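You operate a simulated robot arm through the tools that you are given. There is no shell and no other tool. Be economical: measure what you need, move in short steps, check, and stop when the job is done.

The job below is to be done with a simulated robot arm. You get a single attempt, and the scene is never put back.

## Task
Put the jar with the green lid in the beige carton's middle cell, then close and tape it.
Fine: tape with the yellow slider and park it again; free the clamp.

It is judged by the outcome, as a careful person would: the job done as asked, and still so three seconds after it is handed in. It fails if anything else is knocked over, pushed out of place, dropped, spilled or broken. Lids that push on must go on centred and level and be pressed home; caps that screw on are set level and turned clockwise until they are tight.

## Robot
A 6-joint arm with a two-finger parallel gripper, fixed in place. Base frame: the origin is at the foot of the arm, x ahead of it, y to its left, z up; the work surface is at about z = 0. Units: mm, degrees, N and s.
With the tool pointing down near the work surface it reaches from about 140 to 580 mm from the base axis. Its first joint turns from -66.0 to 66.0 degrees. Payload 2.1 kg.
Tool frame: the origin (TCP) lies between the finger pads and is the grasp point; the fingertips stand 30 mm ahead of it; z points along the fingers, y is the line along which they close. The gripper opens to 94 mm. The fingers are 28 mm wide and 10 mm thick; the gripper's body (50 by 96 mm) begins 55 mm behind the TCP.
Orientation is told as [roll, pitch, yaw] about the base's x, y, z axes, in that order, counted from this pose: with the fingers straight down and closing along the base's y, the tool's x points along the base's -x, its y along +y and its z along -z.

## Interface
- The arm moves only by the tool jog_arm. Its arguments are lists of equal length, an entry for each row: "delta_pos": the shift along the tool's x, y, z in cm, a list of three; "turn": the turn, a rotation vector about the tool's x, y, z in degrees, a list of three. In form: {"delta_pos": [[dx, dy, dz], ...], "turn": [[ax, ay, az], ...]}. A call has 1 to 20 rows; each row is the pose to reach, as a shift and turn from the pose commanded when the call began, along the tool's axes at that moment. "jaw" is the finger opening in cm, from 0 to 9.4, set as the call begins (left out, the last holds). Rows are played at 5 a second. More than 50 mm and 8.6 degrees between two rows, or a gripper value outside its range, and nothing of the call is played. Where a pose cannot be reached the arm comes as near as it can. A force on the tool above 70 N (or 10 N above the force at the start of the call, whichever is more), or a blocked arm, ends the call early, and 0.2 s more pass. The fingers move at their own pace (about 72 mm/s each) and stop on an object; they squeeze with about 40 N. The grip force told is the motor's: it shows also when the fingers shut on nothing. Time passes only in rows, and 0.2 s behind the last, so rows that repeat a pose let the fingers close. The reply holds the time, the measured pose of the TCP, the force on the tool along the base axes, the opening and the grip force, in the units named above and with some noise, with the torque about the TCP (base axes, N m) and any sound that the robot's microphone picked up.
- Cameras (640 x 400 px; columns grow to the right, rows downward): "scene" is fixed at [61.1, -404.7, 463]; the picture's right is [0.48, -0.88, 0.00], its down [-0.57, -0.31, -0.76] and it looks along [0.66, 0.36, -0.65] (base axes); focal length 214 px, centre (320, 200). "wrist" rides on the gripper at [76, 14, -103] in the tool frame; the picture's right is [-0.18, 0.98, 0.00], its down [-0.75, -0.14, -0.64] and it looks along [-0.63, -0.12, 0.77] (tool axes); focal length 243 px, centre (320, 200). There is no depth. A picture from a camera that has moved, and an enlarged one, comes with that camera's place and axes in the base frame and with its lens. The place of the scene camera against the robot may be out by one fixed shift of up to 18 mm in any direction.
- grab_frame(camera): a new picture of that camera. No time passes.
- close_up(camera, box): a new picture of the part [left, top, right, bottom] of that camera's present view, enlarged. No time passes.
- close_job(): hands the job in; it is judged then, once.

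Work in short steps. Places have to be worked out from the pictures, the camera data and where the tool is seen: move nearer, look again, correct. Check each grasp and each placing, and mend what went wrong. You have 120 turns and 76 pictures in all, those below and enlarged ones among them. Open the gripper and draw the arm clear of the work before you hand the job in, unless the task says otherwise; then end with one line.

The tools are called after ">>>" by a JSON object that holds its "name" and its "arguments". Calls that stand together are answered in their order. jog_arm: Moves the arm, as the interface text tells. Its arguments: {"type":"object","properties":{"delta_pos":{"type":"array","items":{"type":"array","items":{"type":"number"}}},"turn":{"type":"array","items":{"type":"array","items":{"type":"number"}}},"jaw":{"type":"number"}},"required":["delta_pos","turn"]} The other tools are called the same way: grab_frame (camera) takes a picture; close_up (camera, box) takes an enlarged picture of a part of a camera's view; close_job () hands the job in.

At the start:

```text
clock: 0.0
position: [234.8, -128.9, 365.0]
ee_rot: [-0.1, -0.1, 0.0]
force: [0.4, 0.7, -0.2]
moment: [0.01, 0.02, -0.01]
width: 93.9
grasp_force: 0.0
```

scene: 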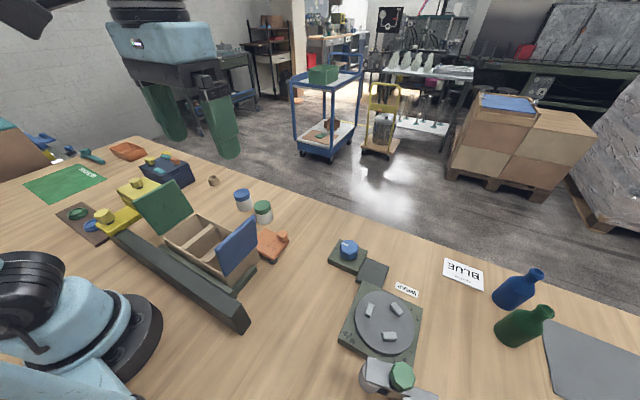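
wrist: 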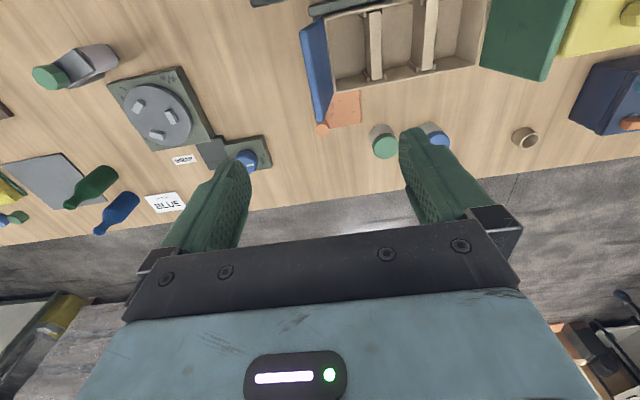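

I'll start by looking closer at the carton, the rail with the yellow slider and the possible clamp.

>>> {"name": "close_up", "arguments": {"camera": "scene", "box": [20, 130, 300, 340]}}

>>> {"name": "close_up", "arguments": {"camera": "wrist", "box": [290, 0, 640, 180]}}

>>> {"name": "close_up", "arguments": {"camera": "scene", "box": [140, 170, 300, 290]}}

```text
1.90 times, centred on (160, 235) of scene
camera zoom: at [61.1, -404.7, 463.0], right [0.48, -0.88, 0.0], down [-0.57, -0.31, -0.76], along [0.66, 0.36, -0.65], focal length 408 px, centre (625, 133)
```

zoom: 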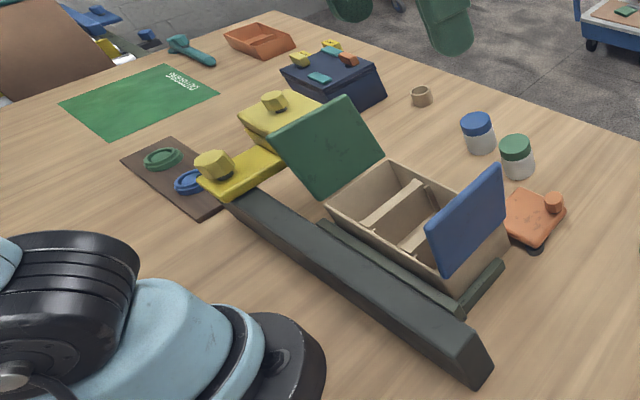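

```text
1.83 times, centred on (465, 90) of wrist
camera zoom: at [158.5, -115.9, 467.2], right [0.18, 0.98, 0.0], down [0.75, -0.14, 0.64], along [0.63, -0.12, -0.77], focal length 444 px, centre (55, 401)
```

zoom: 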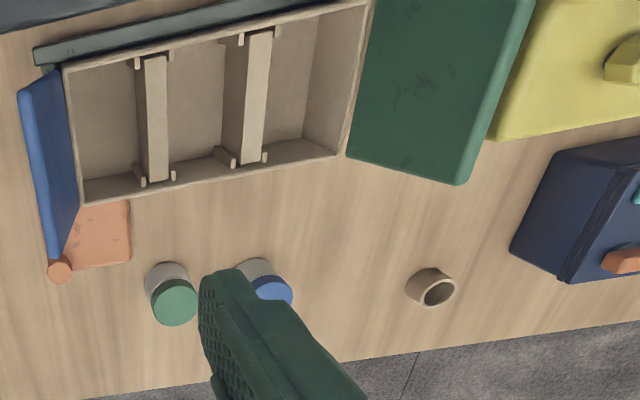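

```text
3.33 times, centred on (220, 230) of scene
camera zoom: at [61.1, -404.7, 463.0], right [0.48, -0.88, 0.0], down [-0.57, -0.31, -0.76], along [0.66, 0.36, -0.65], focal length 715 px, centre (653, 100)
```

zoom: 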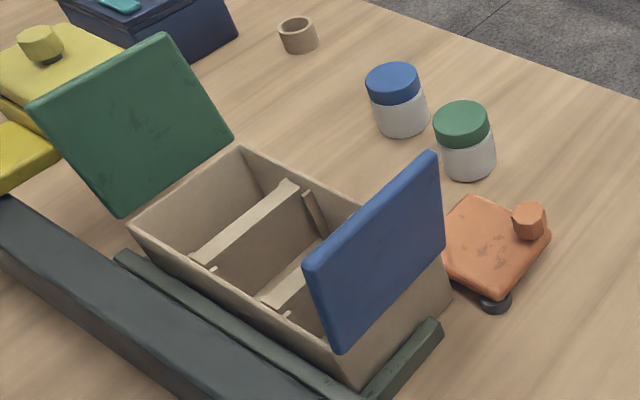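

The carton is at about x 182–279, y -113–98, with the fence and rail on its near side. I turn the tool 90° in yaw so the wrist camera looks along +y, to study the slider, rail and lids.

>>> {"name": "jog_arm", "arguments": {"delta_pos": [[0, 0, 0], [0, 0, 0], [0, 0, 0], [0, 0, 0], [0, 0, 0], [0, 0, 0], [0, 0, 0], [0, 0, 0], [0, 0, 0], [0, 0, 0], [0, 0, 0], [0, 0, 0]], "turn": [[0, 0, -7.5], [0, 0, -15], [0, 0, -22.5], [0, 0, -30], [0, 0, -37.5], [0, 0, -45], [0, 0, -52.5], [0, 0, -60], [0, 0, -67.5], [0, 0, -75], [0, 0, -82.5], [0, 0, -90]]}}

>>> {"name": "grab_frame", "arguments": {"camera": "wrist"}}

```text
clock: 2.6
position: [235.0, -129.5, 364.3]
ee_rot: [-0.1, 0.1, 90.2]
force: [0.8, 0.2, -0.3]
moment: [-0.02, 0.01, -0.03]
width: 94.0
grasp_force: 0.1
```

```text
70 pictures are left
camera wrist: at [220.0, -205.6, 467.3], right [-0.98, 0.18, 0.0], down [0.14, 0.75, 0.64], along [0.12, 0.63, -0.77], focal length 243 px, centre (320, 200)
```

wrist: 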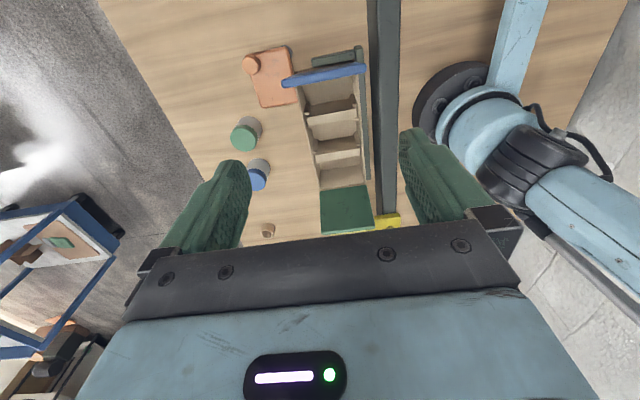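

The rail sits at x≈137 and the slider around y≈240. I shift +y to look at it.

>>> {"name": "jog_arm", "arguments": {"delta_pos": [[-4.5, 0.5, 0], [-9, 1, 0], [-13.5, 1.5, 0], [-18, 2, 0]], "turn": [[0, 0, 0], [0, 0, 0], [0, 0, 0], [0, 0, 0]]}}

>>> {"name": "grab_frame", "arguments": {"camera": "wrist"}}

>>> {"name": "close_up", "arguments": {"camera": "wrist", "box": [250, 40, 450, 220]}}

```text
clock: 3.6
position: [215.7, 50.1, 363.9]
ee_rot: [-0.1, 0.0, 90.0]
force: [-0.7, -0.2, 0.4]
moment: [-0.01, 0.01, -0.01]
width: 94.2
grasp_force: 0.0
```

```text
69 pictures are left
camera wrist: at [200.7, -25.9, 466.7], right [-0.98, 0.18, 0.0], down [0.14, 0.75, 0.64], along [0.12, 0.63, -0.77], focal length 243 px, centre (320, 200)
```

wrist: 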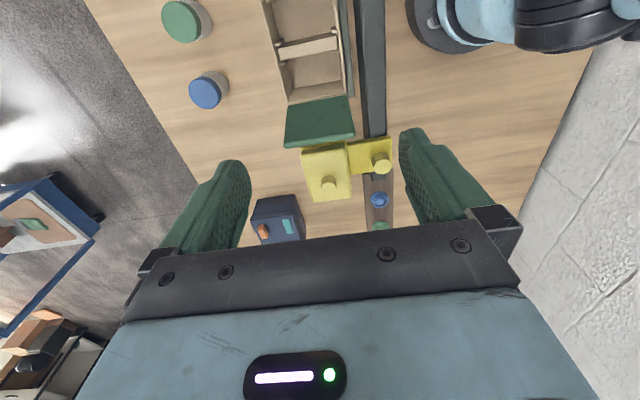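

```text
2.22 times, centred on (350, 130) of wrist
camera zoom: at [200.7, -25.9, 466.7], right [-0.98, 0.18, 0.0], down [0.14, 0.75, 0.64], along [0.12, 0.63, -0.77], focal length 539 px, centre (253, 356)
```

zoom: 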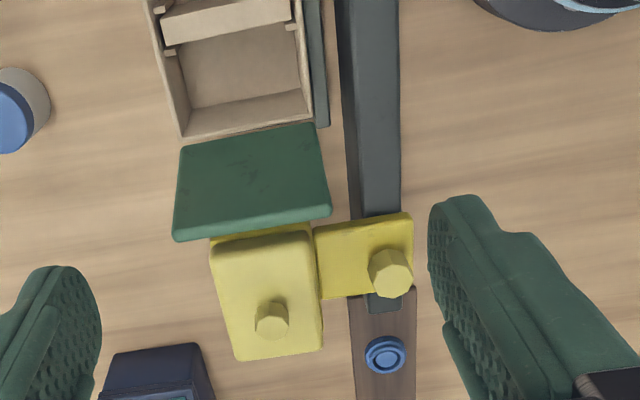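

>>> {"name": "close_up", "arguments": {"camera": "scene", "box": [70, 160, 200, 260]}}

>>> {"name": "close_up", "arguments": {"camera": "scene", "box": [320, 220, 500, 400]}}

```text
4.00 times, centred on (135, 210) of scene
camera zoom: at [61.1, -404.7, 463.0], right [0.48, -0.88, 0.0], down [-0.57, -0.31, -0.76], along [0.66, 0.36, -0.65], focal length 858 px, centre (1060, 160)
```

zoom: 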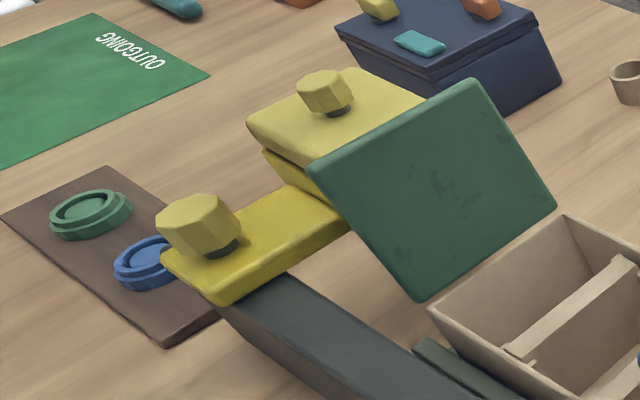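

```text
2.22 times, centred on (410, 310) of scene
camera zoom: at [61.1, -404.7, 463.0], right [0.48, -0.88, 0.0], down [-0.57, -0.31, -0.76], along [0.66, 0.36, -0.65], focal length 477 px, centre (120, -44)
```

zoom: 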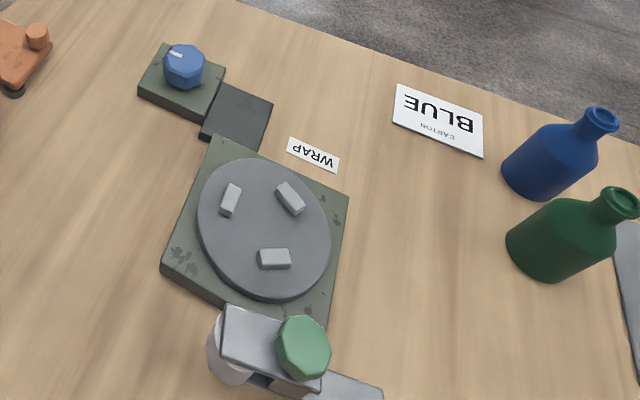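

>>> {"name": "close_up", "arguments": {"camera": "scene", "box": [440, 255, 490, 295]}}

>>> {"name": "close_up", "arguments": {"camera": "scene", "box": [235, 215, 305, 275]}}

```text
10.00 times, centred on (465, 275) of scene
camera zoom: at [61.1, -404.7, 463.0], right [0.48, -0.88, 0.0], down [-0.57, -0.31, -0.76], along [0.66, 0.36, -0.65], focal length 2145 px, centre (-1130, -550)
```

zoom: 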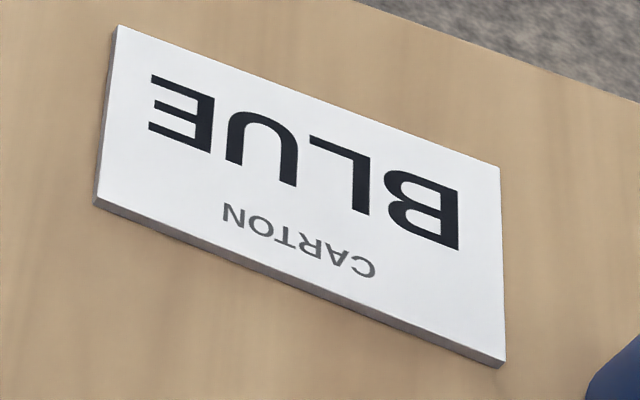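

```text
6.67 times, centred on (270, 245) of scene
camera zoom: at [61.1, -404.7, 463.0], right [0.48, -0.88, 0.0], down [-0.57, -0.31, -0.76], along [0.66, 0.36, -0.65], focal length 1430 px, centre (653, -100)
```

zoom: 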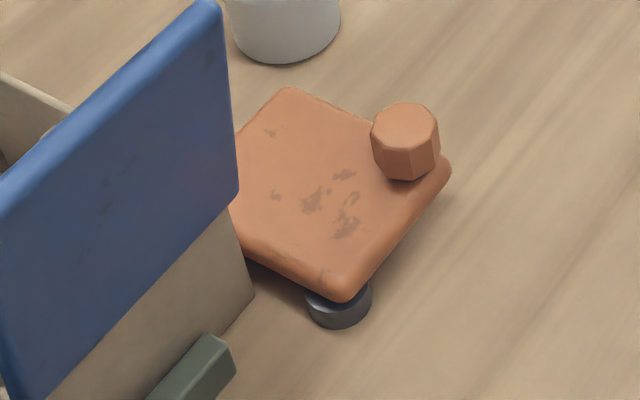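

The card and other stations aren't relevant. I'll get a lower view of the orange clamp, blue flap and jars.

>>> {"name": "jog_arm", "arguments": {"delta_pos": [[3.6, -1.7, 2.2], [7.2, -3.4, 4.4], [10.8, -5, 6.6], [14.4, -6.7, 9], [18, -8.4, 11.4]], "turn": [[0, 0, 0], [0, 0, 0], [0, 0, 0], [0, 0, 0], [0, 0, 0]]}}

>>> {"name": "grab_frame", "arguments": {"camera": "wrist"}}

>>> {"name": "close_up", "arguments": {"camera": "wrist", "box": [220, 40, 460, 190]}}

```text
clock: 4.8
position: [297.5, -133.3, 247.9]
ee_rot: [-0.1, 0.1, 90.1]
force: [-0.4, -0.4, 0.5]
moment: [0.0, -0.02, 0.01]
width: 94.1
grasp_force: 0.1
```

```text
63 pictures are left
camera wrist: at [283.0, -209.8, 352.1], right [-0.98, 0.18, 0.0], down [0.14, 0.75, 0.64], along [0.12, 0.63, -0.77], focal length 243 px, centre (320, 200)
```

wrist: 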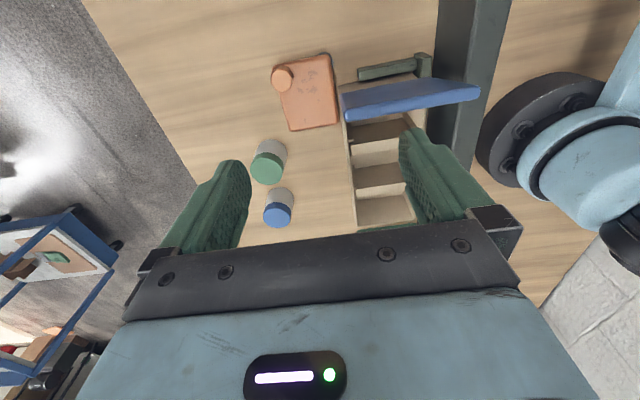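

```text
2.67 times, centred on (340, 115) of wrist
camera zoom: at [283.0, -209.8, 352.1], right [-0.98, 0.18, 0.0], down [0.14, 0.75, 0.64], along [0.12, 0.63, -0.77], focal length 647 px, centre (267, 427)
```

zoom: 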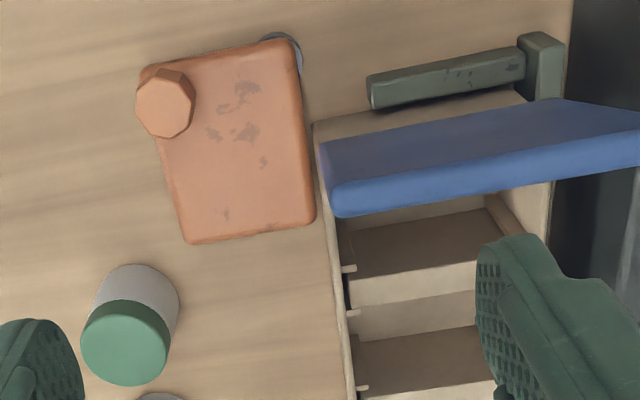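

The clamp pivots about a post near the carton's -y end, with its plate against the carton wall, so it is holding it now. I move over to see the slider up close.

>>> {"name": "jog_arm", "arguments": {"delta_pos": [[-3.9, 1.6, 0], [-7.8, 3.2, 0], [-11.7, 4.8, 0], [-15.6, 6.4, 0], [-19.5, 8, 0.5], [-23.3, 9.7, 1]], "turn": [[0, 0, 0], [0, 0, 0], [0, 0, 0], [0, 0, 0], [0, 0, 0], [0, 0, 0]]}}

>>> {"name": "grab_frame", "arguments": {"camera": "wrist"}}

>>> {"name": "close_up", "arguments": {"camera": "wrist", "box": [240, 100, 430, 240]}}

```text
clock: 6.2
position: [203.1, 104.2, 239.4]
ee_rot: [-0.1, 0.2, 89.9]
force: [0.3, 0.0, -0.5]
moment: [-0.02, 0.01, 0.0]
width: 94.0
grasp_force: 0.1
```

```text
61 pictures are left
camera wrist: at [186.7, 27.3, 342.9], right [-0.98, 0.18, 0.0], down [0.14, 0.75, 0.64], along [0.12, 0.63, -0.77], focal length 243 px, centre (320, 200)
```

wrist: 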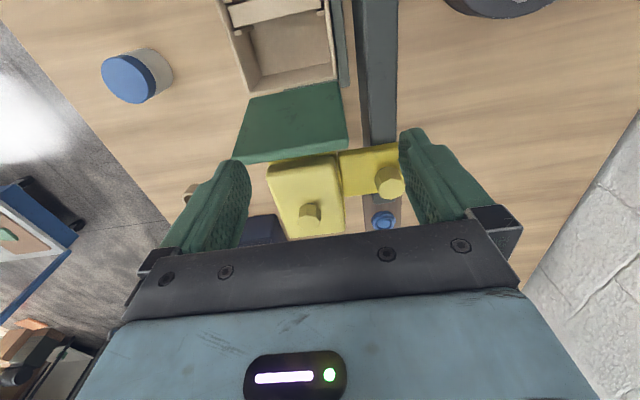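

```text
2.86 times, centred on (335, 170) of wrist
camera zoom: at [186.7, 27.3, 342.9], right [-0.98, 0.18, 0.0], down [0.14, 0.75, 0.64], along [0.12, 0.63, -0.77], focal length 693 px, centre (277, 286)
```

zoom: 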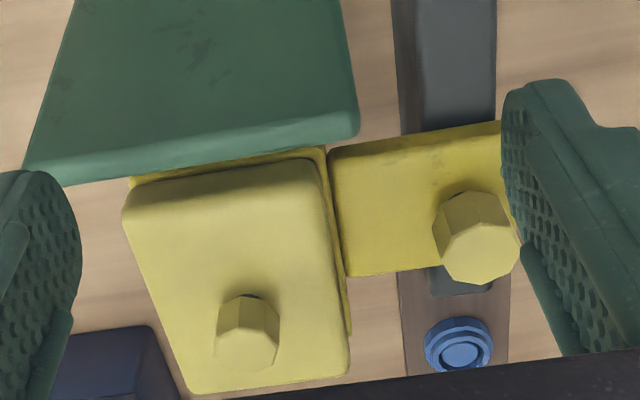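

Triangulated: the green-lid jar's top centre is about (392,-35,50), lid ≈47 mm across; slider head knob is about (229,195,160). I go above the green jar with the fingers closing along x.

>>> {"name": "jog_arm", "arguments": {"delta_pos": [[2.8, -3.8, 0], [5.6, -7.6, 0], [8.4, -11.4, 0], [11.2, -15.2, 0], [13.9, -18.9, 0], [13.9, -18.9, 4], [13.9, -18.9, 8], [13.9, -18.9, 11]], "turn": [[0, 0, 0], [0, 0, 0], [0, 0, 0], [0, 0, 0], [0, 0, 0], [0, 0, 0], [0, 0, 0], [0, 0, 0]]}}

>>> {"name": "grab_frame", "arguments": {"camera": "wrist"}}

```text
clock: 8.0
position: [392.3, -35.2, 130.4]
ee_rot: [0.0, 0.1, 90.1]
force: [0.2, 0.0, 0.3]
moment: [-0.01, 0.02, -0.02]
width: 94.0
grasp_force: 0.0
```

```text
59 pictures are left
camera wrist: at [376.9, -112.7, 233.4], right [-0.98, 0.18, 0.0], down [0.14, 0.75, 0.64], along [0.12, 0.63, -0.77], focal length 243 px, centre (320, 200)
```

wrist: 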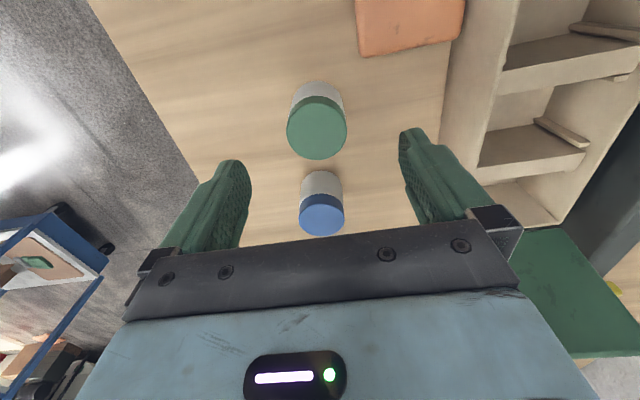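

The jar is centred to about 2 mm. I descend to TCP z≈40 with a small correction and close.

>>> {"name": "jog_arm", "arguments": {"delta_pos": [[-0.1, -0.2, 3], [-0.1, -0.2, 6], [-0.1, -0.2, 9]], "turn": [[0, 0, 0], [0, 0, 0], [0, 0, 0]]}}

>>> {"name": "jog_arm", "arguments": {"delta_pos": [[0, 0, 0], [0, 0, 0], [0, 0, 0], [0, 0, 0]], "turn": [[0, 0, 0], [0, 0, 0], [0, 0, 0], [0, 0, 0]], "jaw": 3.5}}

>>> {"name": "jog_arm", "arguments": {"delta_pos": [[0, 0, -4], [0, 0, -8], [0, 0, -12]], "turn": [[0, 0, 0], [0, 0, 0], [0, 0, 0]]}}

>>> {"name": "grab_frame", "arguments": {"camera": "wrist"}}

```text
clock: 8.8
position: [395.4, -35.4, 39.4]
ee_rot: [-0.1, 0.2, 90.0]
force: [0.3, -0.2, -0.9]
moment: [0.03, 0.04, -0.01]
width: 93.8
grasp_force: 0.1
```

```text
clock: 9.8
position: [394.5, -35.5, 42.3]
ee_rot: [-0.2, 0.1, 90.0]
force: [0.2, -1.2, 0.0]
moment: [0.0, 0.02, 0.02]
width: 46.6
grasp_force: 39.9
```

```text
clock: 10.6
position: [392.4, -38.1, 161.4]
ee_rot: [-0.1, 0.1, 90.1]
force: [0.1, 0.6, -1.0]
moment: [0.0, 0.01, -0.03]
width: 46.4
grasp_force: 39.7
```

```text
58 pictures are left
camera wrist: at [378.0, -113.6, 263.9], right [-0.98, 0.18, 0.0], down [0.14, 0.75, 0.64], along [0.12, 0.63, -0.77], focal length 243 px, centre (320, 200)
```

wrist: 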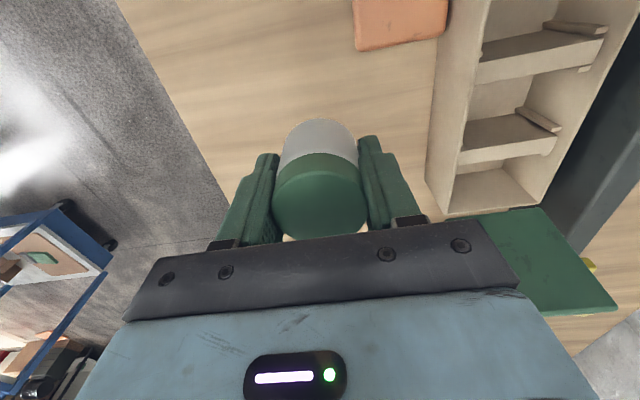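

Jar held (46.5 mm). I carry it over the carton's middle cell at the same height and look.

>>> {"name": "jog_arm", "arguments": {"delta_pos": [[-0.6, 4, 0], [-1.2, 8, 0], [-1.8, 12, 0], [-2.4, 16.2, 0]], "turn": [[0, 0, 0], [0, 0, 0], [0, 0, 0], [0, 0, 0]]}}

>>> {"name": "grab_frame", "arguments": {"camera": "wrist"}}

>>> {"name": "close_up", "arguments": {"camera": "scene", "box": [150, 180, 280, 290]}}

```text
clock: 11.6
position: [229.3, -12.8, 163.1]
ee_rot: [-0.1, 0.1, 90.0]
force: [1.4, -0.3, -0.3]
moment: [-0.02, 0.0, -0.04]
width: 46.7
grasp_force: 40.1
```

```text
57 pictures are left
camera wrist: at [215.0, -89.3, 264.9], right [-0.98, 0.18, 0.0], down [0.14, 0.75, 0.64], along [0.12, 0.63, -0.77], focal length 243 px, centre (320, 200)
```

wrist: 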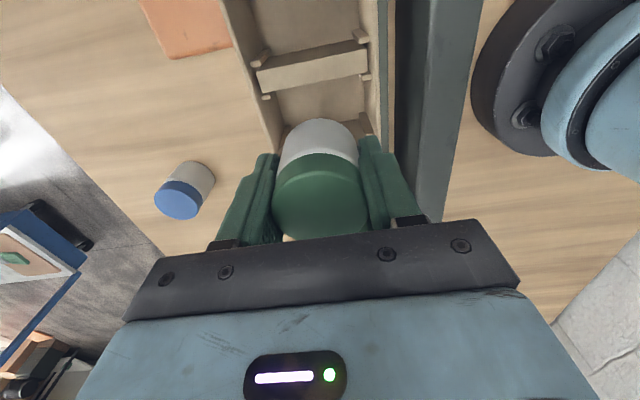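

```text
3.64 times, centred on (215, 235) of scene
camera zoom: at [61.1, -404.7, 463.0], right [0.48, -0.88, 0.0], down [-0.57, -0.31, -0.76], along [0.66, 0.36, -0.65], focal length 780 px, centre (702, 73)
```

zoom: 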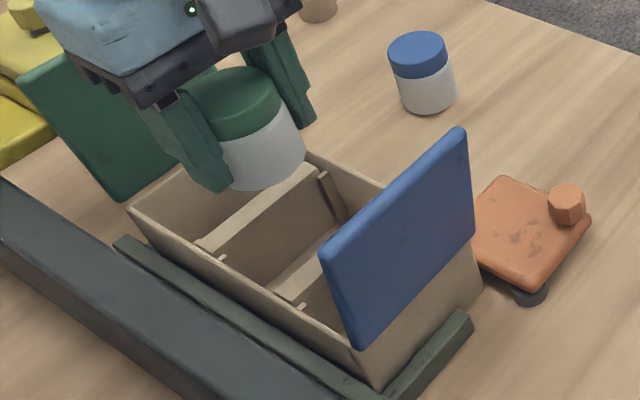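

The cell clearance is tight, so I measure the dividers from nearly overhead: two views from slightly different y.

>>> {"name": "jog_arm", "arguments": {"delta_pos": [[-3.2, 0, 0], [-3.2, 0, 0]], "turn": [[0, 0, 0], [0, 0, 0]]}}

>>> {"name": "close_up", "arguments": {"camera": "wrist", "box": [210, 0, 400, 120]}}

>>> {"name": "jog_arm", "arguments": {"delta_pos": [[-2.7, 0, 0], [-2.7, 0, 0]], "turn": [[0, 0, 0], [0, 0, 0]]}}

>>> {"name": "close_up", "arguments": {"camera": "wrist", "box": [210, 0, 400, 120]}}

```text
clock: 12.2
position: [229.1, 20.7, 162.5]
ee_rot: [0.0, 0.1, 90.0]
force: [0.1, -0.3, -0.7]
moment: [0.03, -0.02, -0.02]
width: 46.8
grasp_force: 39.9
```

```text
3.33 times, centred on (305, 60) of wrist
camera zoom: at [214.8, -56.9, 265.2], right [-0.98, 0.18, 0.0], down [0.14, 0.75, 0.64], along [0.12, 0.63, -0.77], focal length 809 px, centre (370, 667)
```

zoom: 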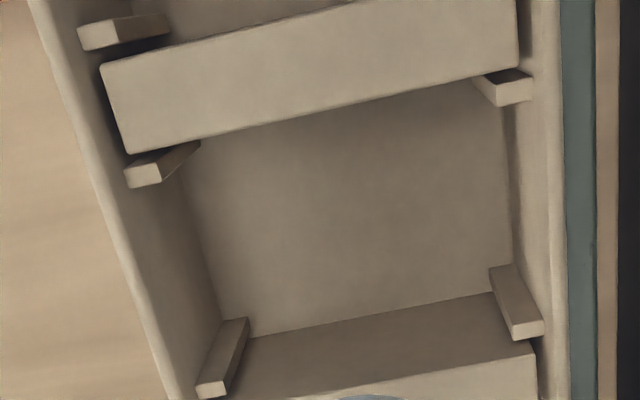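

```text
clock: 12.8
position: [230.6, 47.9, 161.2]
ee_rot: [-0.1, 0.1, 89.9]
force: [-0.5, -1.1, -0.7]
moment: [-0.02, -0.01, -0.03]
width: 46.6
grasp_force: 40.2
```

```text
3.33 times, centred on (305, 60) of wrist
camera zoom: at [216.0, -29.3, 264.4], right [-0.98, 0.18, 0.0], down [0.14, 0.75, 0.64], along [0.12, 0.63, -0.77], focal length 809 px, centre (370, 667)
```

zoom: 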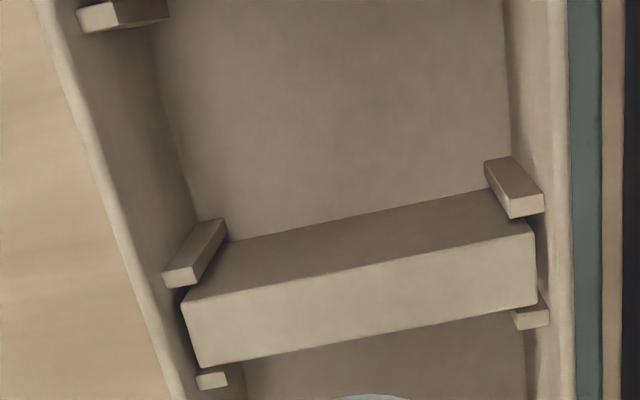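

The divider tops are at z≈60, and the middle cell spans y≈-39 to 19 (centre -10), x centre ≈230. I go there, lower to just above the rim and check.

>>> {"name": "jog_arm", "arguments": {"delta_pos": [[3, 0, 0], [5.8, 0, 0], [5.8, 0, 2], [5.8, 0, 4], [5.8, 0, 4]], "turn": [[0, 0, 0], [0, 0, 0], [0, 0, 0], [0, 0, 0], [0, 0, 0]]}}

>>> {"name": "close_up", "arguments": {"camera": "wrist", "box": [200, 20, 440, 220]}}

>>> {"name": "close_up", "arguments": {"camera": "scene", "box": [150, 180, 280, 290]}}

```text
clock: 14.0
position: [232.5, -10.3, 121.5]
ee_rot: [-0.1, 0.1, 90.0]
force: [0.0, 0.4, -1.5]
moment: [0.03, -0.01, 0.0]
width: 46.3
grasp_force: 39.9
```

```text
2.00 times, centred on (320, 120) of wrist
camera zoom: at [216.6, -86.7, 224.8], right [-0.98, 0.18, 0.0], down [0.14, 0.75, 0.64], along [0.12, 0.63, -0.77], focal length 485 px, centre (320, 360)
```

zoom: 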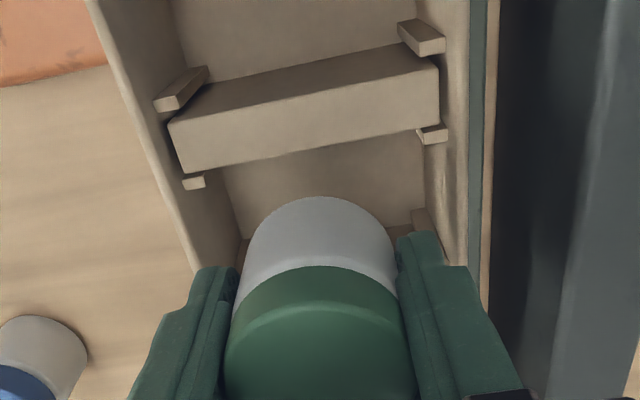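

```text
3.64 times, centred on (215, 235) of scene
camera zoom: at [61.1, -404.7, 463.0], right [0.48, -0.88, 0.0], down [-0.57, -0.31, -0.76], along [0.66, 0.36, -0.65], focal length 780 px, centre (702, 73)
```

zoom: 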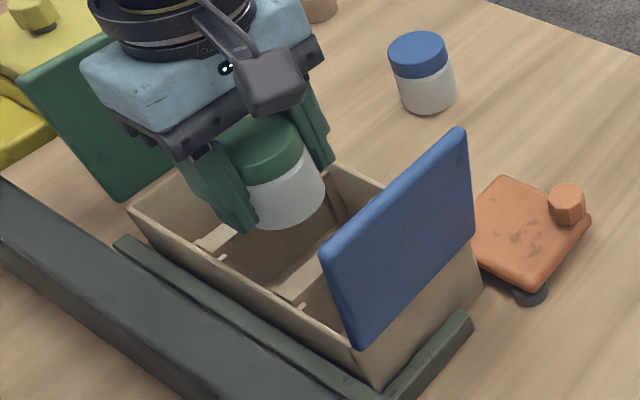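

The jar is aligned with about 6 mm to spare on both sides. I lower it toward the floor.

>>> {"name": "jog_arm", "arguments": {"delta_pos": [[0, 0, 2], [0, 0, 4], [0, 0, 5.5], [0, 0, 7], [0, 0, 7.3]], "turn": [[0, 0, 0], [0, 0, 0], [0, 0, 0], [0, 0, 0], [0, 0, 0]]}}

>>> {"name": "jog_arm", "arguments": {"delta_pos": [[0, 0, 0.15], [0, 0, 0.15]], "turn": [[0, 0, 0], [0, 0, 0]]}}

```text
clock: 15.2
position: [232.4, -9.4, 46.7]
ee_rot: [0.0, 0.1, 90.0]
force: [0.3, -0.1, -0.4]
moment: [0.03, 0.02, -0.02]
width: 46.4
grasp_force: 40.0
```

```text
clock: 15.8
position: [231.9, -10.0, 46.2]
ee_rot: [-0.1, 0.1, 90.0]
force: [1.0, 0.6, -0.7]
moment: [0.0, -0.01, -0.03]
width: 46.5
grasp_force: 40.0
```

>>> {"name": "jog_arm", "arguments": {"delta_pos": [[0, 0, 0.15], [0, 0, 0.15]], "turn": [[0, 0, 0], [0, 0, 0]]}}

>>> {"name": "jog_arm", "arguments": {"delta_pos": [[0, 0, 0.1], [0, 0, 0.1]], "turn": [[0, 0, 0], [0, 0, 0]]}}

```text
clock: 16.4
position: [232.4, -8.7, 43.8]
ee_rot: [-0.1, 0.1, 90.0]
force: [-0.8, -0.5, 10.0]
moment: [-0.07, 0.05, -0.02]
width: 46.6
grasp_force: 39.9
```

```text
clock: 17.0
position: [233.0, -10.0, 43.7]
ee_rot: [-0.2, 0.0, 90.0]
force: [-1.7, -1.3, 28.5]
moment: [-0.1, 0.15, -0.03]
width: 46.4
grasp_force: 40.2
```

Contact with the carton floor (force up to 28 N). I ease up slightly, open a little and withdraw.

>>> {"name": "jog_arm", "arguments": {"delta_pos": [[0, 0, -0.1], [0, 0, -0.1], [0, 0, -0.1]], "turn": [[0, 0, 0], [0, 0, 0], [0, 0, 0]]}}

>>> {"name": "jog_arm", "arguments": {"delta_pos": [[0, 0, 0], [0, 0, 0], [0, 0, -2], [0, 0, -5], [0, 0, -9], [0, 0, -13], [0, 0, -17]], "turn": [[0, 0, 0], [0, 0, 0], [0, 0, 0], [0, 0, 0], [0, 0, 0], [0, 0, 0], [0, 0, 0]], "jaw": 5.8}}

>>> {"name": "grab_frame", "arguments": {"camera": "wrist"}}

>>> {"name": "grab_frame", "arguments": {"camera": "scene"}}

```text
clock: 17.8
position: [232.6, -9.2, 45.2]
ee_rot: [-0.1, 0.1, 90.0]
force: [-0.3, -0.1, -0.7]
moment: [0.01, 0.01, 0.03]
width: 46.1
grasp_force: 39.7
```

```text
clock: 19.4
position: [231.9, -10.0, 214.3]
ee_rot: [-0.1, 0.2, 90.0]
force: [-0.3, 0.6, -0.6]
moment: [-0.01, 0.01, 0.0]
width: 57.9
grasp_force: 0.1
```

```text
51 pictures are left
camera wrist: at [216.5, -86.0, 316.9], right [-0.98, 0.18, 0.0], down [0.14, 0.75, 0.64], along [0.12, 0.63, -0.77], focal length 243 px, centre (320, 200)
```

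wrist: 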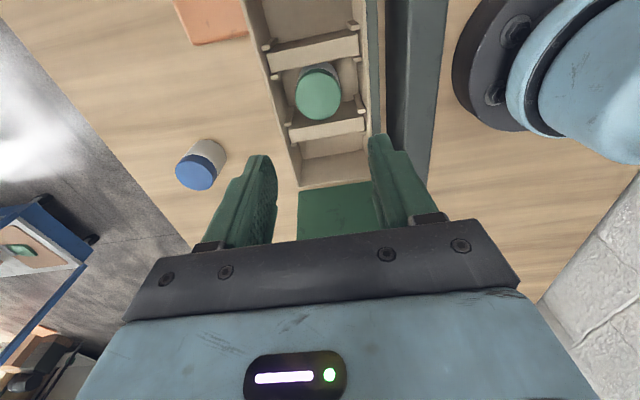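

```text
50 pictures are left
```

scene: 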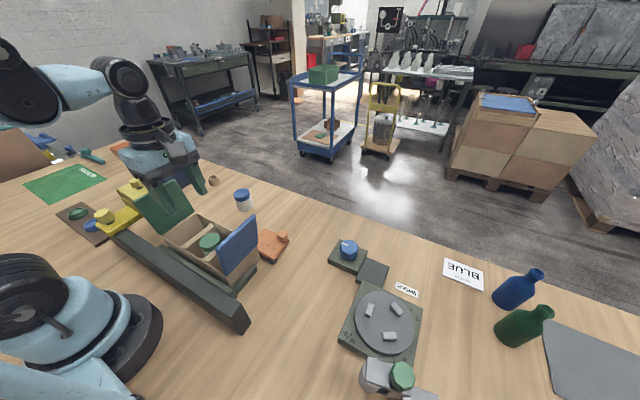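

The jar stands in the middle cell. The flaps look ~100 mm long each and lean outwards (green top edge ≈ y 121, z 163). I close the fingers and go just behind the green flap's top, above the tape head, to push it in.

>>> {"name": "jog_arm", "arguments": {"delta_pos": [[-3, 0.2, -3], [-6, 0.2, -4], [-9, 0.2, -4], [-12, 0.2, -4], [-14.7, 0.2, -4], [-14.7, 0.2, 0], [-14.7, 0.2, 3.2], [-14.7, 0.2, 3.2]], "turn": [[0, 0, 0], [0, 0, 0], [0, 0, 0], [0, 0, 0], [0, 0, 0], [0, 0, 0], [0, 0, 0], [0, 0, 0]], "jaw": 0}}

>>> {"name": "close_up", "arguments": {"camera": "scene", "box": [70, 130, 270, 280]}}

>>> {"name": "grab_frame", "arguments": {"camera": "wrist"}}

```text
clock: 21.2
position: [229.7, 136.2, 181.9]
ee_rot: [-0.1, 0.0, 89.9]
force: [-0.8, 0.2, 0.4]
moment: [0.01, 0.0, 0.0]
width: 0.2
grasp_force: 33.1
```

```text
2.67 times, centred on (170, 205) of scene
camera zoom: at [61.1, -404.7, 463.0], right [0.48, -0.88, 0.0], down [-0.57, -0.31, -0.76], along [0.66, 0.36, -0.65], focal length 572 px, centre (720, 187)
```

zoom: 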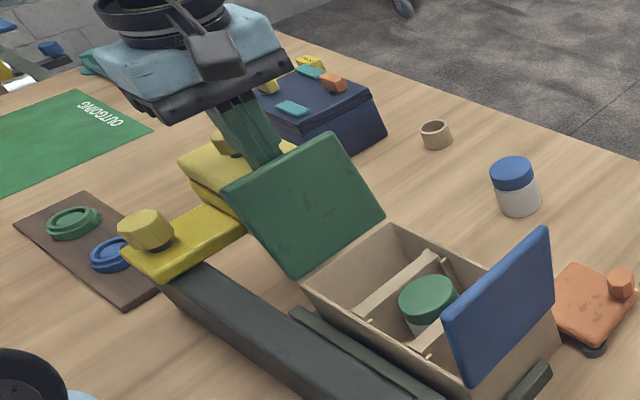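

```text
48 pictures are left
camera wrist: at [214.8, 60.6, 284.1], right [-0.98, 0.18, 0.0], down [0.14, 0.75, 0.64], along [0.12, 0.63, -0.77], focal length 243 px, centre (320, 200)
```

wrist: 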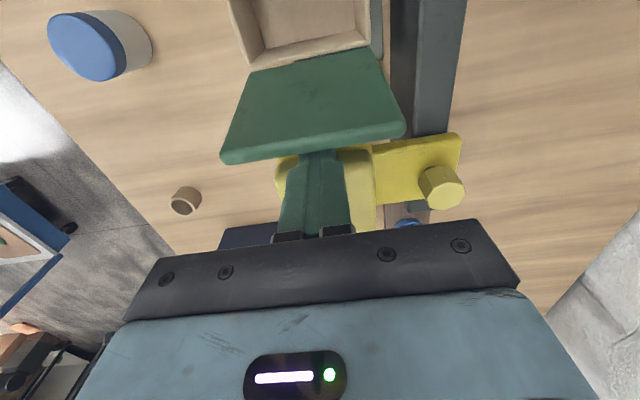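

The fingers stand behind the green flap's upper edge. I push toward -y gently.

>>> {"name": "jog_arm", "arguments": {"delta_pos": [[1, 0, 0], [2, 0, 0], [3, 0, 0], [4, 0, 0.2]], "turn": [[0, 0, 0], [0, 0, 0], [0, 0, 0], [0, 0, 0]]}}

>>> {"name": "grab_frame", "arguments": {"camera": "wrist"}}

```text
clock: 22.2
position: [229.5, 96.2, 178.5]
ee_rot: [-0.1, 0.1, 90.1]
force: [-0.8, -0.5, 1.2]
moment: [0.01, 0.01, 0.01]
width: 0.0
grasp_force: 33.0
```

```text
47 pictures are left
camera wrist: at [215.0, 20.3, 282.4], right [-0.98, 0.18, 0.0], down [0.14, 0.75, 0.64], along [0.12, 0.63, -0.77], focal length 243 px, centre (320, 200)
```

wrist: 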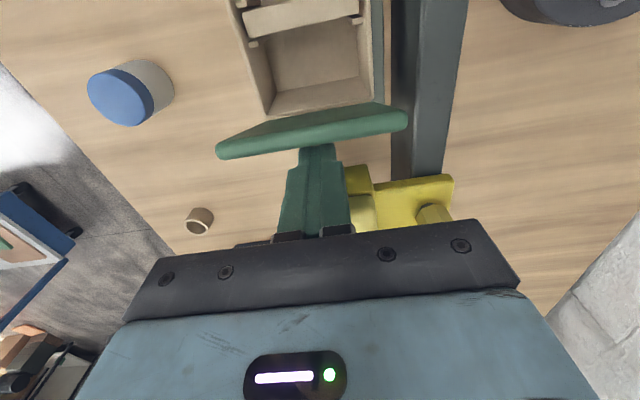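

The flap follows freely with little force. I continue along the arc to fold it down.

>>> {"name": "jog_arm", "arguments": {"delta_pos": [[0.9, 0.4, 0.4], [1.8, 0.4, 0.9], [3.6, 0.4, 2.0], [5.0, 0.4, 3.6], [6.0, 0.4, 5.5], [6.3, 0.4, 6.5]], "turn": [[0, 0, 0], [0, 0, 0], [0, 0, 0], [0, 0, 0], [0, 0, 0], [0, 0, 0]]}}

>>> {"name": "grab_frame", "arguments": {"camera": "wrist"}}

>>> {"name": "close_up", "arguments": {"camera": "scene", "box": [70, 130, 270, 280]}}

```text
clock: 23.6
position: [223.8, 35.1, 113.6]
ee_rot: [0.1, 0.1, 90.1]
force: [0.4, 0.1, 0.1]
moment: [-0.03, 0.0, 0.04]
width: 0.0
grasp_force: 33.3
```

```text
46 pictures are left
camera wrist: at [209.9, -42.8, 216.9], right [-0.98, 0.18, 0.0], down [0.14, 0.75, 0.64], along [0.12, 0.63, -0.77], focal length 243 px, centre (320, 200)
```

wrist: 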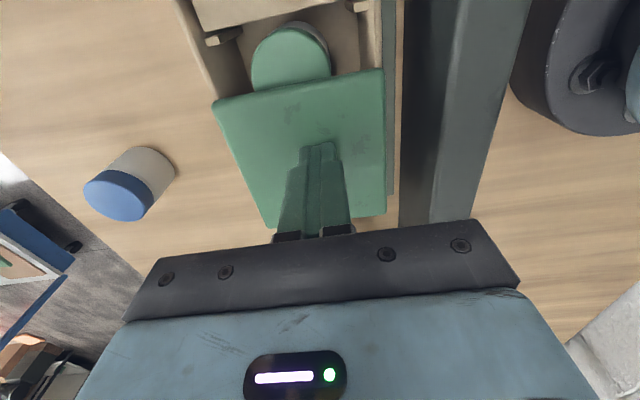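

```text
2.67 times, centred on (170, 205) of scene
camera zoom: at [61.1, -404.7, 463.0], right [0.48, -0.88, 0.0], down [-0.57, -0.31, -0.76], along [0.66, 0.36, -0.65], focal length 572 px, centre (720, 187)
```

zoom: 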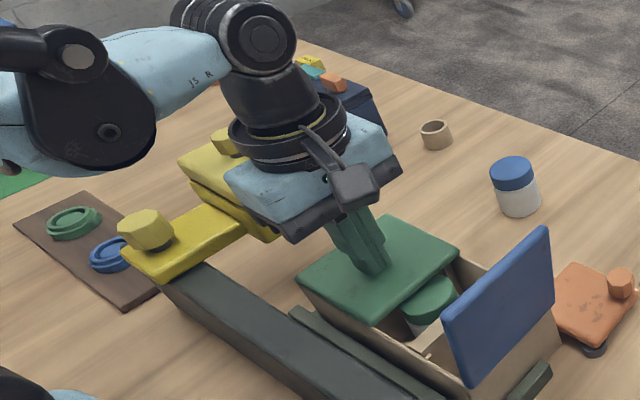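

The green flap is nearly flat and ends at the carton's middle (y≈-7), so the flaps just meet. I press it down to contact.

>>> {"name": "jog_arm", "arguments": {"delta_pos": [[0, 0, 0.4], [0, 0, 0.8], [0, 0, 0.8]], "turn": [[0, 0, 0], [0, 0, 0], [0, 0, 0]]}}

>>> {"name": "jog_arm", "arguments": {"delta_pos": [[0, 0, 0.3], [0, 0, 0.6], [0, 0, 0.6]], "turn": [[0, 0, 0], [0, 0, 0], [0, 0, 0]]}}

```text
clock: 24.3
position: [226.5, 33.2, 110.1]
ee_rot: [0.4, 0.1, 90.1]
force: [-7.9, -1.7, 43.7]
moment: [0.58, 0.23, 0.02]
width: 0.0
grasp_force: 33.3
stopped in row 3: the force on the tool passed its limit at 75 N (the readings are from after the stop); the commanded pose is now the measured one
```

```text
clock: 24.6
position: [226.1, 32.9, 110.9]
ee_rot: [0.8, 0.0, 90.1]
force: [-8.7, -0.8, 46.6]
moment: [0.07, 0.48, 0.11]
width: 0.0
grasp_force: 33.3
stopped in row 1: the force on the tool passed its limit at 79 N (the readings are from after the stop); the commanded pose is now the measured one
```

The flap is hard down (top at z≈80). I lift off, cross over and get outside the blue flap.

>>> {"name": "jog_arm", "arguments": {"delta_pos": [[0, 0, -4], [0, -0.4, -8], [0, -0.4, -12.5], [4, -0.4, -12.5], [8, -0.4, -12.5], [12, -0.4, -12.5], [16, -0.4, -12.5], [19.2, -0.4, -12.5], [19.2, -0.4, -9.5], [19.2, -0.4, -7]], "turn": [[0, 0, 0], [0, 0, 0], [0, 0, 0], [0, 0, 0], [0, 0, 0], [0, 0, 0], [0, 0, 0], [0, 0, 0], [0, 0, 0], [0, 0, 0]]}}

>>> {"name": "grab_frame", "arguments": {"camera": "wrist"}}

>>> {"name": "close_up", "arguments": {"camera": "scene", "box": [100, 150, 300, 300]}}

```text
clock: 26.8
position: [229.7, -157.7, 176.7]
ee_rot: [0.5, 0.1, 90.0]
force: [-0.3, 0.3, -0.4]
moment: [-0.03, -0.01, 0.02]
width: 0.3
grasp_force: 33.3
```

```text
44 pictures are left
camera wrist: at [215.9, -234.9, 280.4], right [-0.98, 0.18, 0.01], down [0.15, 0.75, 0.64], along [0.11, 0.63, -0.77], focal length 243 px, centre (320, 200)
```

wrist: 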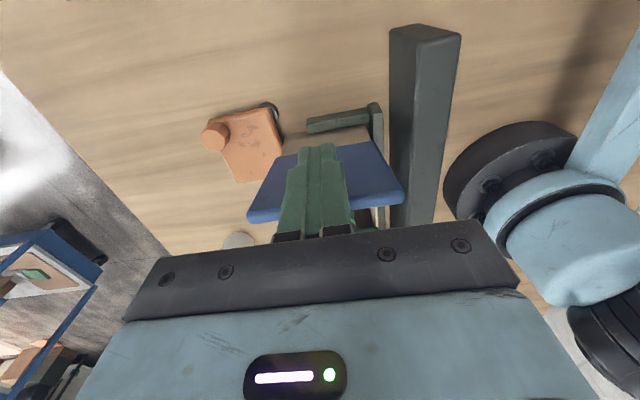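

```text
2.67 times, centred on (200, 225) of scene
camera zoom: at [61.1, -404.7, 463.0], right [0.48, -0.88, 0.0], down [-0.57, -0.31, -0.76], along [0.66, 0.36, -0.65], focal length 572 px, centre (640, 133)
```

zoom: 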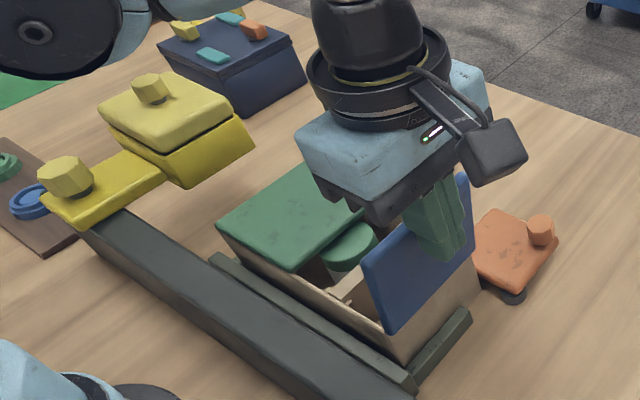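

The green flap stays closed. The fingers stand outside the blue flap; I fold it in the same way along its arc.

>>> {"name": "jog_arm", "arguments": {"delta_pos": [[-1.6, 0, 0], [-3.2, 0, 0], [-4.8, 0, 0], [-5.7, 0, 0.2], [-6.6, 0, 0.6], [-8.4, 0, 1.7], [-9.8, 0, 3.3], [-10.8, 0, 5.2], [-11.1, 0, 6.0]], "turn": [[0, 0, 0], [0, 0, 0], [0, 0, 0], [0, 0, 0], [0, 0, 0], [0, 0, 0], [0, 0, 0], [0, 0, 0], [0, 0, 0]]}}

>>> {"name": "close_up", "arguments": {"camera": "scene", "box": [100, 150, 300, 300]}}

```text
clock: 28.8
position: [227.9, -45.8, 117.5]
ee_rot: [0.5, 0.0, 90.1]
force: [-0.1, 0.6, -0.4]
moment: [0.01, 0.03, 0.0]
width: 0.0
grasp_force: 33.4
```

```text
2.67 times, centred on (200, 225) of scene
camera zoom: at [61.1, -404.7, 463.0], right [0.48, -0.88, 0.0], down [-0.57, -0.31, -0.76], along [0.66, 0.36, -0.65], focal length 572 px, centre (640, 133)
```

zoom: 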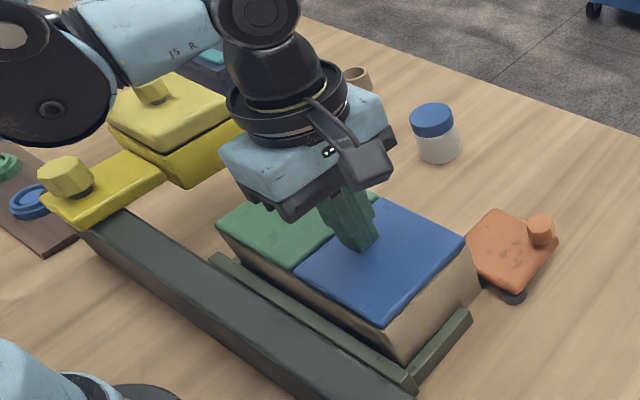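

Blue is almost down; I press it until firm contact, then lift.

>>> {"name": "jog_arm", "arguments": {"delta_pos": [[0, 0, 0.4], [0, 0, 0.75], [0, 0, 0.75]], "turn": [[0, 0, 0], [0, 0, 0], [0, 0, 0]]}}

>>> {"name": "jog_arm", "arguments": {"delta_pos": [[0, 0, -4], [0, 0, -8], [0, 0, -12], [0, 0, -16]], "turn": [[0, 0, 0], [0, 0, 0], [0, 0, 0], [0, 0, 0]]}}

>>> {"name": "close_up", "arguments": {"camera": "scene", "box": [70, 150, 290, 310]}}

>>> {"name": "grab_frame", "arguments": {"camera": "wrist"}}

```text
clock: 29.6
position: [229.7, -47.2, 112.2]
ee_rot: [0.5, 0.0, 90.0]
force: [0.1, 1.3, 4.7]
moment: [-0.03, -0.02, 0.0]
width: 0.2
grasp_force: 32.8
```

```text
clock: 30.6
position: [231.0, -44.4, 272.1]
ee_rot: [0.5, 0.2, 90.1]
force: [1.2, -0.5, -0.2]
moment: [0.02, 0.03, -0.01]
width: 0.1
grasp_force: 32.7
```

```text
2.50 times, centred on (180, 230) of scene
camera zoom: at [61.1, -404.7, 463.0], right [0.48, -0.88, 0.0], down [-0.57, -0.31, -0.76], along [0.66, 0.36, -0.65], focal length 536 px, centre (670, 125)
```

zoom: 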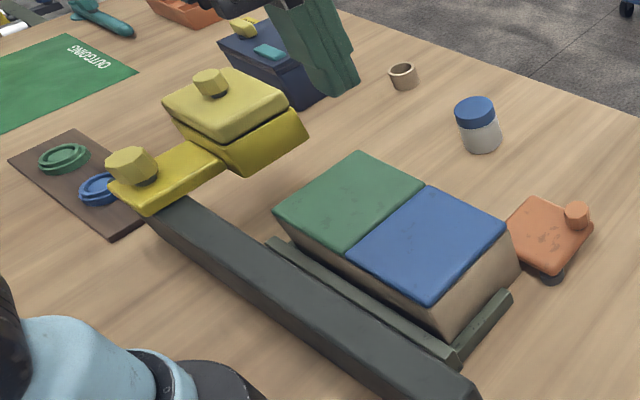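

```text
40 pictures are left
camera wrist: at [216.8, -122.2, 375.6], right [-0.98, 0.18, 0.01], down [0.15, 0.75, 0.64], along [0.11, 0.63, -0.77], focal length 243 px, centre (320, 200)
```

wrist: 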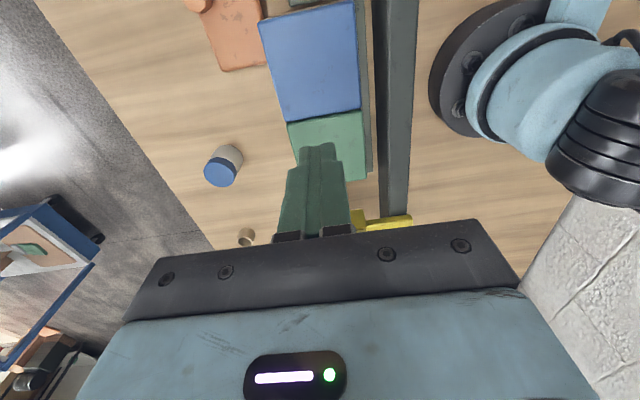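

>>> {"name": "close_up", "arguments": {"camera": "scene", "box": [100, 165, 180, 225]}}

```text
6.67 times, centred on (140, 195) of scene
camera zoom: at [61.1, -404.7, 463.0], right [0.48, -0.88, 0.0], down [-0.57, -0.31, -0.76], along [0.66, 0.36, -0.65], focal length 1430 px, centre (1520, 233)
```

zoom: 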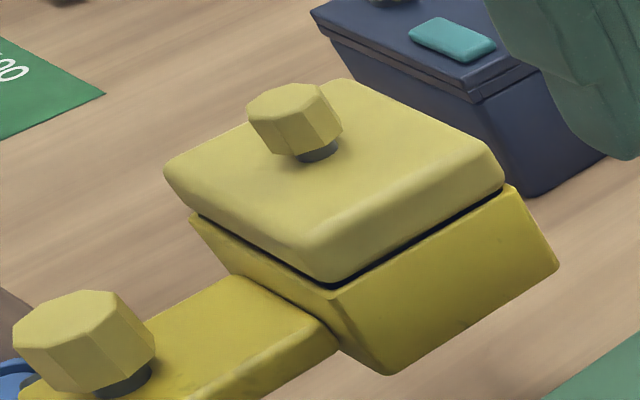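

Flaps are level and closed. The slider has a knob on the head (≈229,195, top z≈160) and one over the rail; the rail one is at the arm's inner reach limit mid-way, so I'll use the head knob. I turn back to yaw 0 (closing along y, positive hold in the sliding direction) above it.

>>> {"name": "jog_arm", "arguments": {"delta_pos": [[-2, 0, 0], [-4, 0, 0], [-6, 0, 0], [-8, 0, 0], [-10, 0, 0], [-12, 0, 0], [-14, 0, 0], [-16, 0, 0], [-18, 0, 1], [-20, 0, 2], [-22, 0, 3], [-23.9, 0.2, 4]], "turn": [[0, 0, 7.5], [0, 0, 15], [0, 0, 22.5], [0, 0, 30], [0, 0, 37.5], [0, 0, 45], [0, 0, 52.5], [0, 0, 60], [0, 0, 67.5], [0, 0, 75], [0, 0, 82.5], [0, 0, 90]], "jaw": 6}}

>>> {"name": "grab_frame", "arguments": {"camera": "wrist"}}

```text
clock: 33.2
position: [228.8, 191.8, 230.4]
ee_rot: [-0.1, 0.6, -0.1]
force: [-0.5, -0.7, -0.2]
moment: [-0.02, 0.02, 0.01]
width: 60.0
grasp_force: 0.1
```

```text
38 pictures are left
camera wrist: at [152.6, 206.2, 333.8], right [0.19, 0.98, 0.0], down [0.76, -0.14, 0.64], along [0.62, -0.12, -0.77], focal length 243 px, centre (320, 200)
```

wrist: 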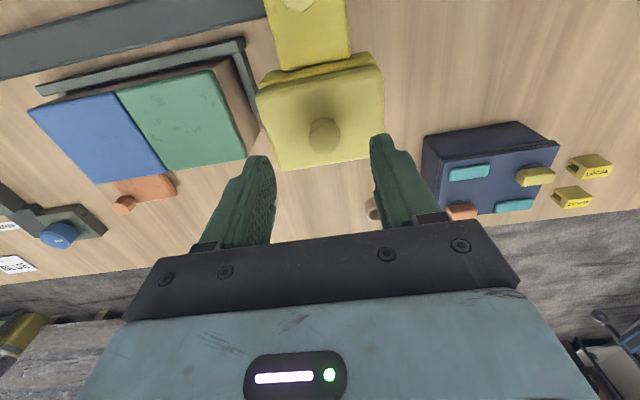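

The knob is aligned within ~3 mm. I descend around it in stages, watching for contact with the pad.

>>> {"name": "jog_arm", "arguments": {"delta_pos": [[0, 0.3, 2.5], [0, 0.3, 4.8], [0, 0.3, 5.3], [0, 0.3, 5.3]], "turn": [[0, 0, 0], [0, 0, 0], [0, 0, 0], [0, 0, 0]]}}

>>> {"name": "close_up", "arguments": {"camera": "scene", "box": [90, 130, 190, 230]}}

>>> {"name": "close_up", "arguments": {"camera": "wrist", "box": [220, 40, 440, 240]}}

```text
clock: 34.4
position: [229.4, 195.5, 179.5]
ee_rot: [-0.2, 0.5, 0.1]
force: [0.2, -1.6, 14.1]
moment: [0.36, -0.19, -0.05]
width: 59.4
grasp_force: 0.2
stopped in row 4: the force on the tool passed its limit at 70 N (the readings are from after the stop); the commanded pose is now the measured one
```

```text
4.00 times, centred on (140, 180) of scene
camera zoom: at [61.0, -404.7, 462.9], right [0.48, -0.88, 0.0], down [-0.57, -0.31, -0.76], along [0.66, 0.36, -0.65], focal length 858 px, centre (1040, 280)
```

zoom: 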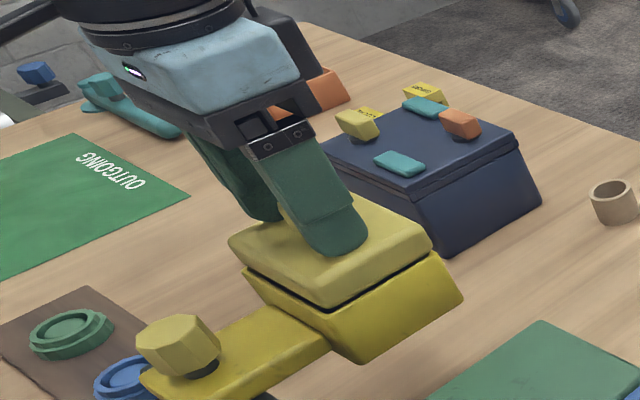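

```text
2.00 times, centred on (330, 140) of wrist
camera zoom: at [152.5, 210.0, 283.0], right [0.18, 0.98, 0.0], down [0.76, -0.14, 0.64], along [0.62, -0.12, -0.77], focal length 485 px, centre (300, 320)
```

zoom: 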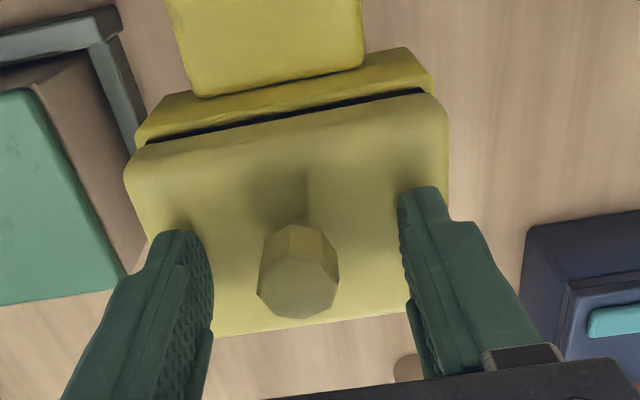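

The fingertips met the pad (top z≈149), so the knob stands to ≈170. I rise 2 mm and close on the knob.

>>> {"name": "jog_arm", "arguments": {"delta_pos": [[0, 0, -0.25], [0, 0, -0.25]], "turn": [[0, 0, 0], [0, 0, 0]]}}

>>> {"name": "jog_arm", "arguments": {"delta_pos": [[0, 0, 0], [0, 0, 0], [0, 0, 0], [0, 0, 0]], "turn": [[0, 0, 0], [0, 0, 0], [0, 0, 0], [0, 0, 0]], "jaw": 1}}

```text
clock: 35.0
position: [228.4, 195.5, 181.8]
ee_rot: [-0.2, 0.5, 0.0]
force: [-0.7, -0.5, -0.6]
moment: [-0.04, -0.02, 0.0]
width: 60.1
grasp_force: 0.1
```

```text
clock: 36.0
position: [228.4, 195.7, 181.7]
ee_rot: [-0.3, 0.5, 0.1]
force: [0.2, -12.5, 1.0]
moment: [-0.19, 0.05, -0.05]
width: 22.7
grasp_force: 45.0
```

Knob gripped (22.7 mm). I try a short pull toward -y.

>>> {"name": "jog_arm", "arguments": {"delta_pos": [[0, -0.5, 0], [0, -1, 0], [0, -1.5, 0], [0, -2, 0]], "turn": [[0, 0, 0], [0, 0, 0], [0, 0, 0], [0, 0, 0]]}}

>>> {"name": "close_up", "arguments": {"camera": "scene", "box": [80, 130, 260, 260]}}

```text
clock: 37.0
position: [228.1, 176.5, 180.9]
ee_rot: [-0.1, 0.5, 0.0]
force: [-0.7, 1.3, 12.0]
moment: [0.06, 0.07, 0.02]
width: 22.6
grasp_force: 45.3
```

```text
3.08 times, centred on (170, 195) of scene
camera zoom: at [61.0, -404.7, 462.9], right [0.48, -0.88, 0.0], down [-0.57, -0.31, -0.76], along [0.66, 0.36, -0.65], focal length 660 px, centre (782, 215)
```

zoom: 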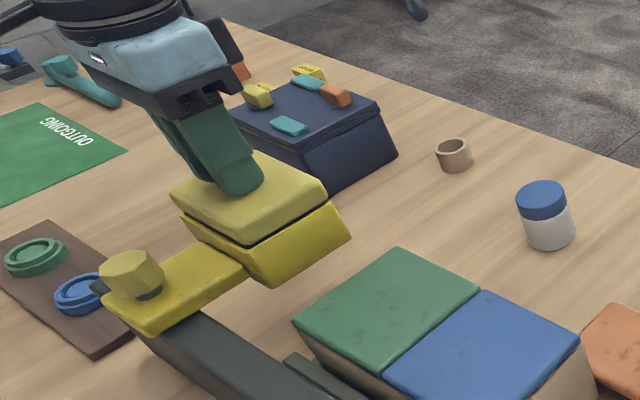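

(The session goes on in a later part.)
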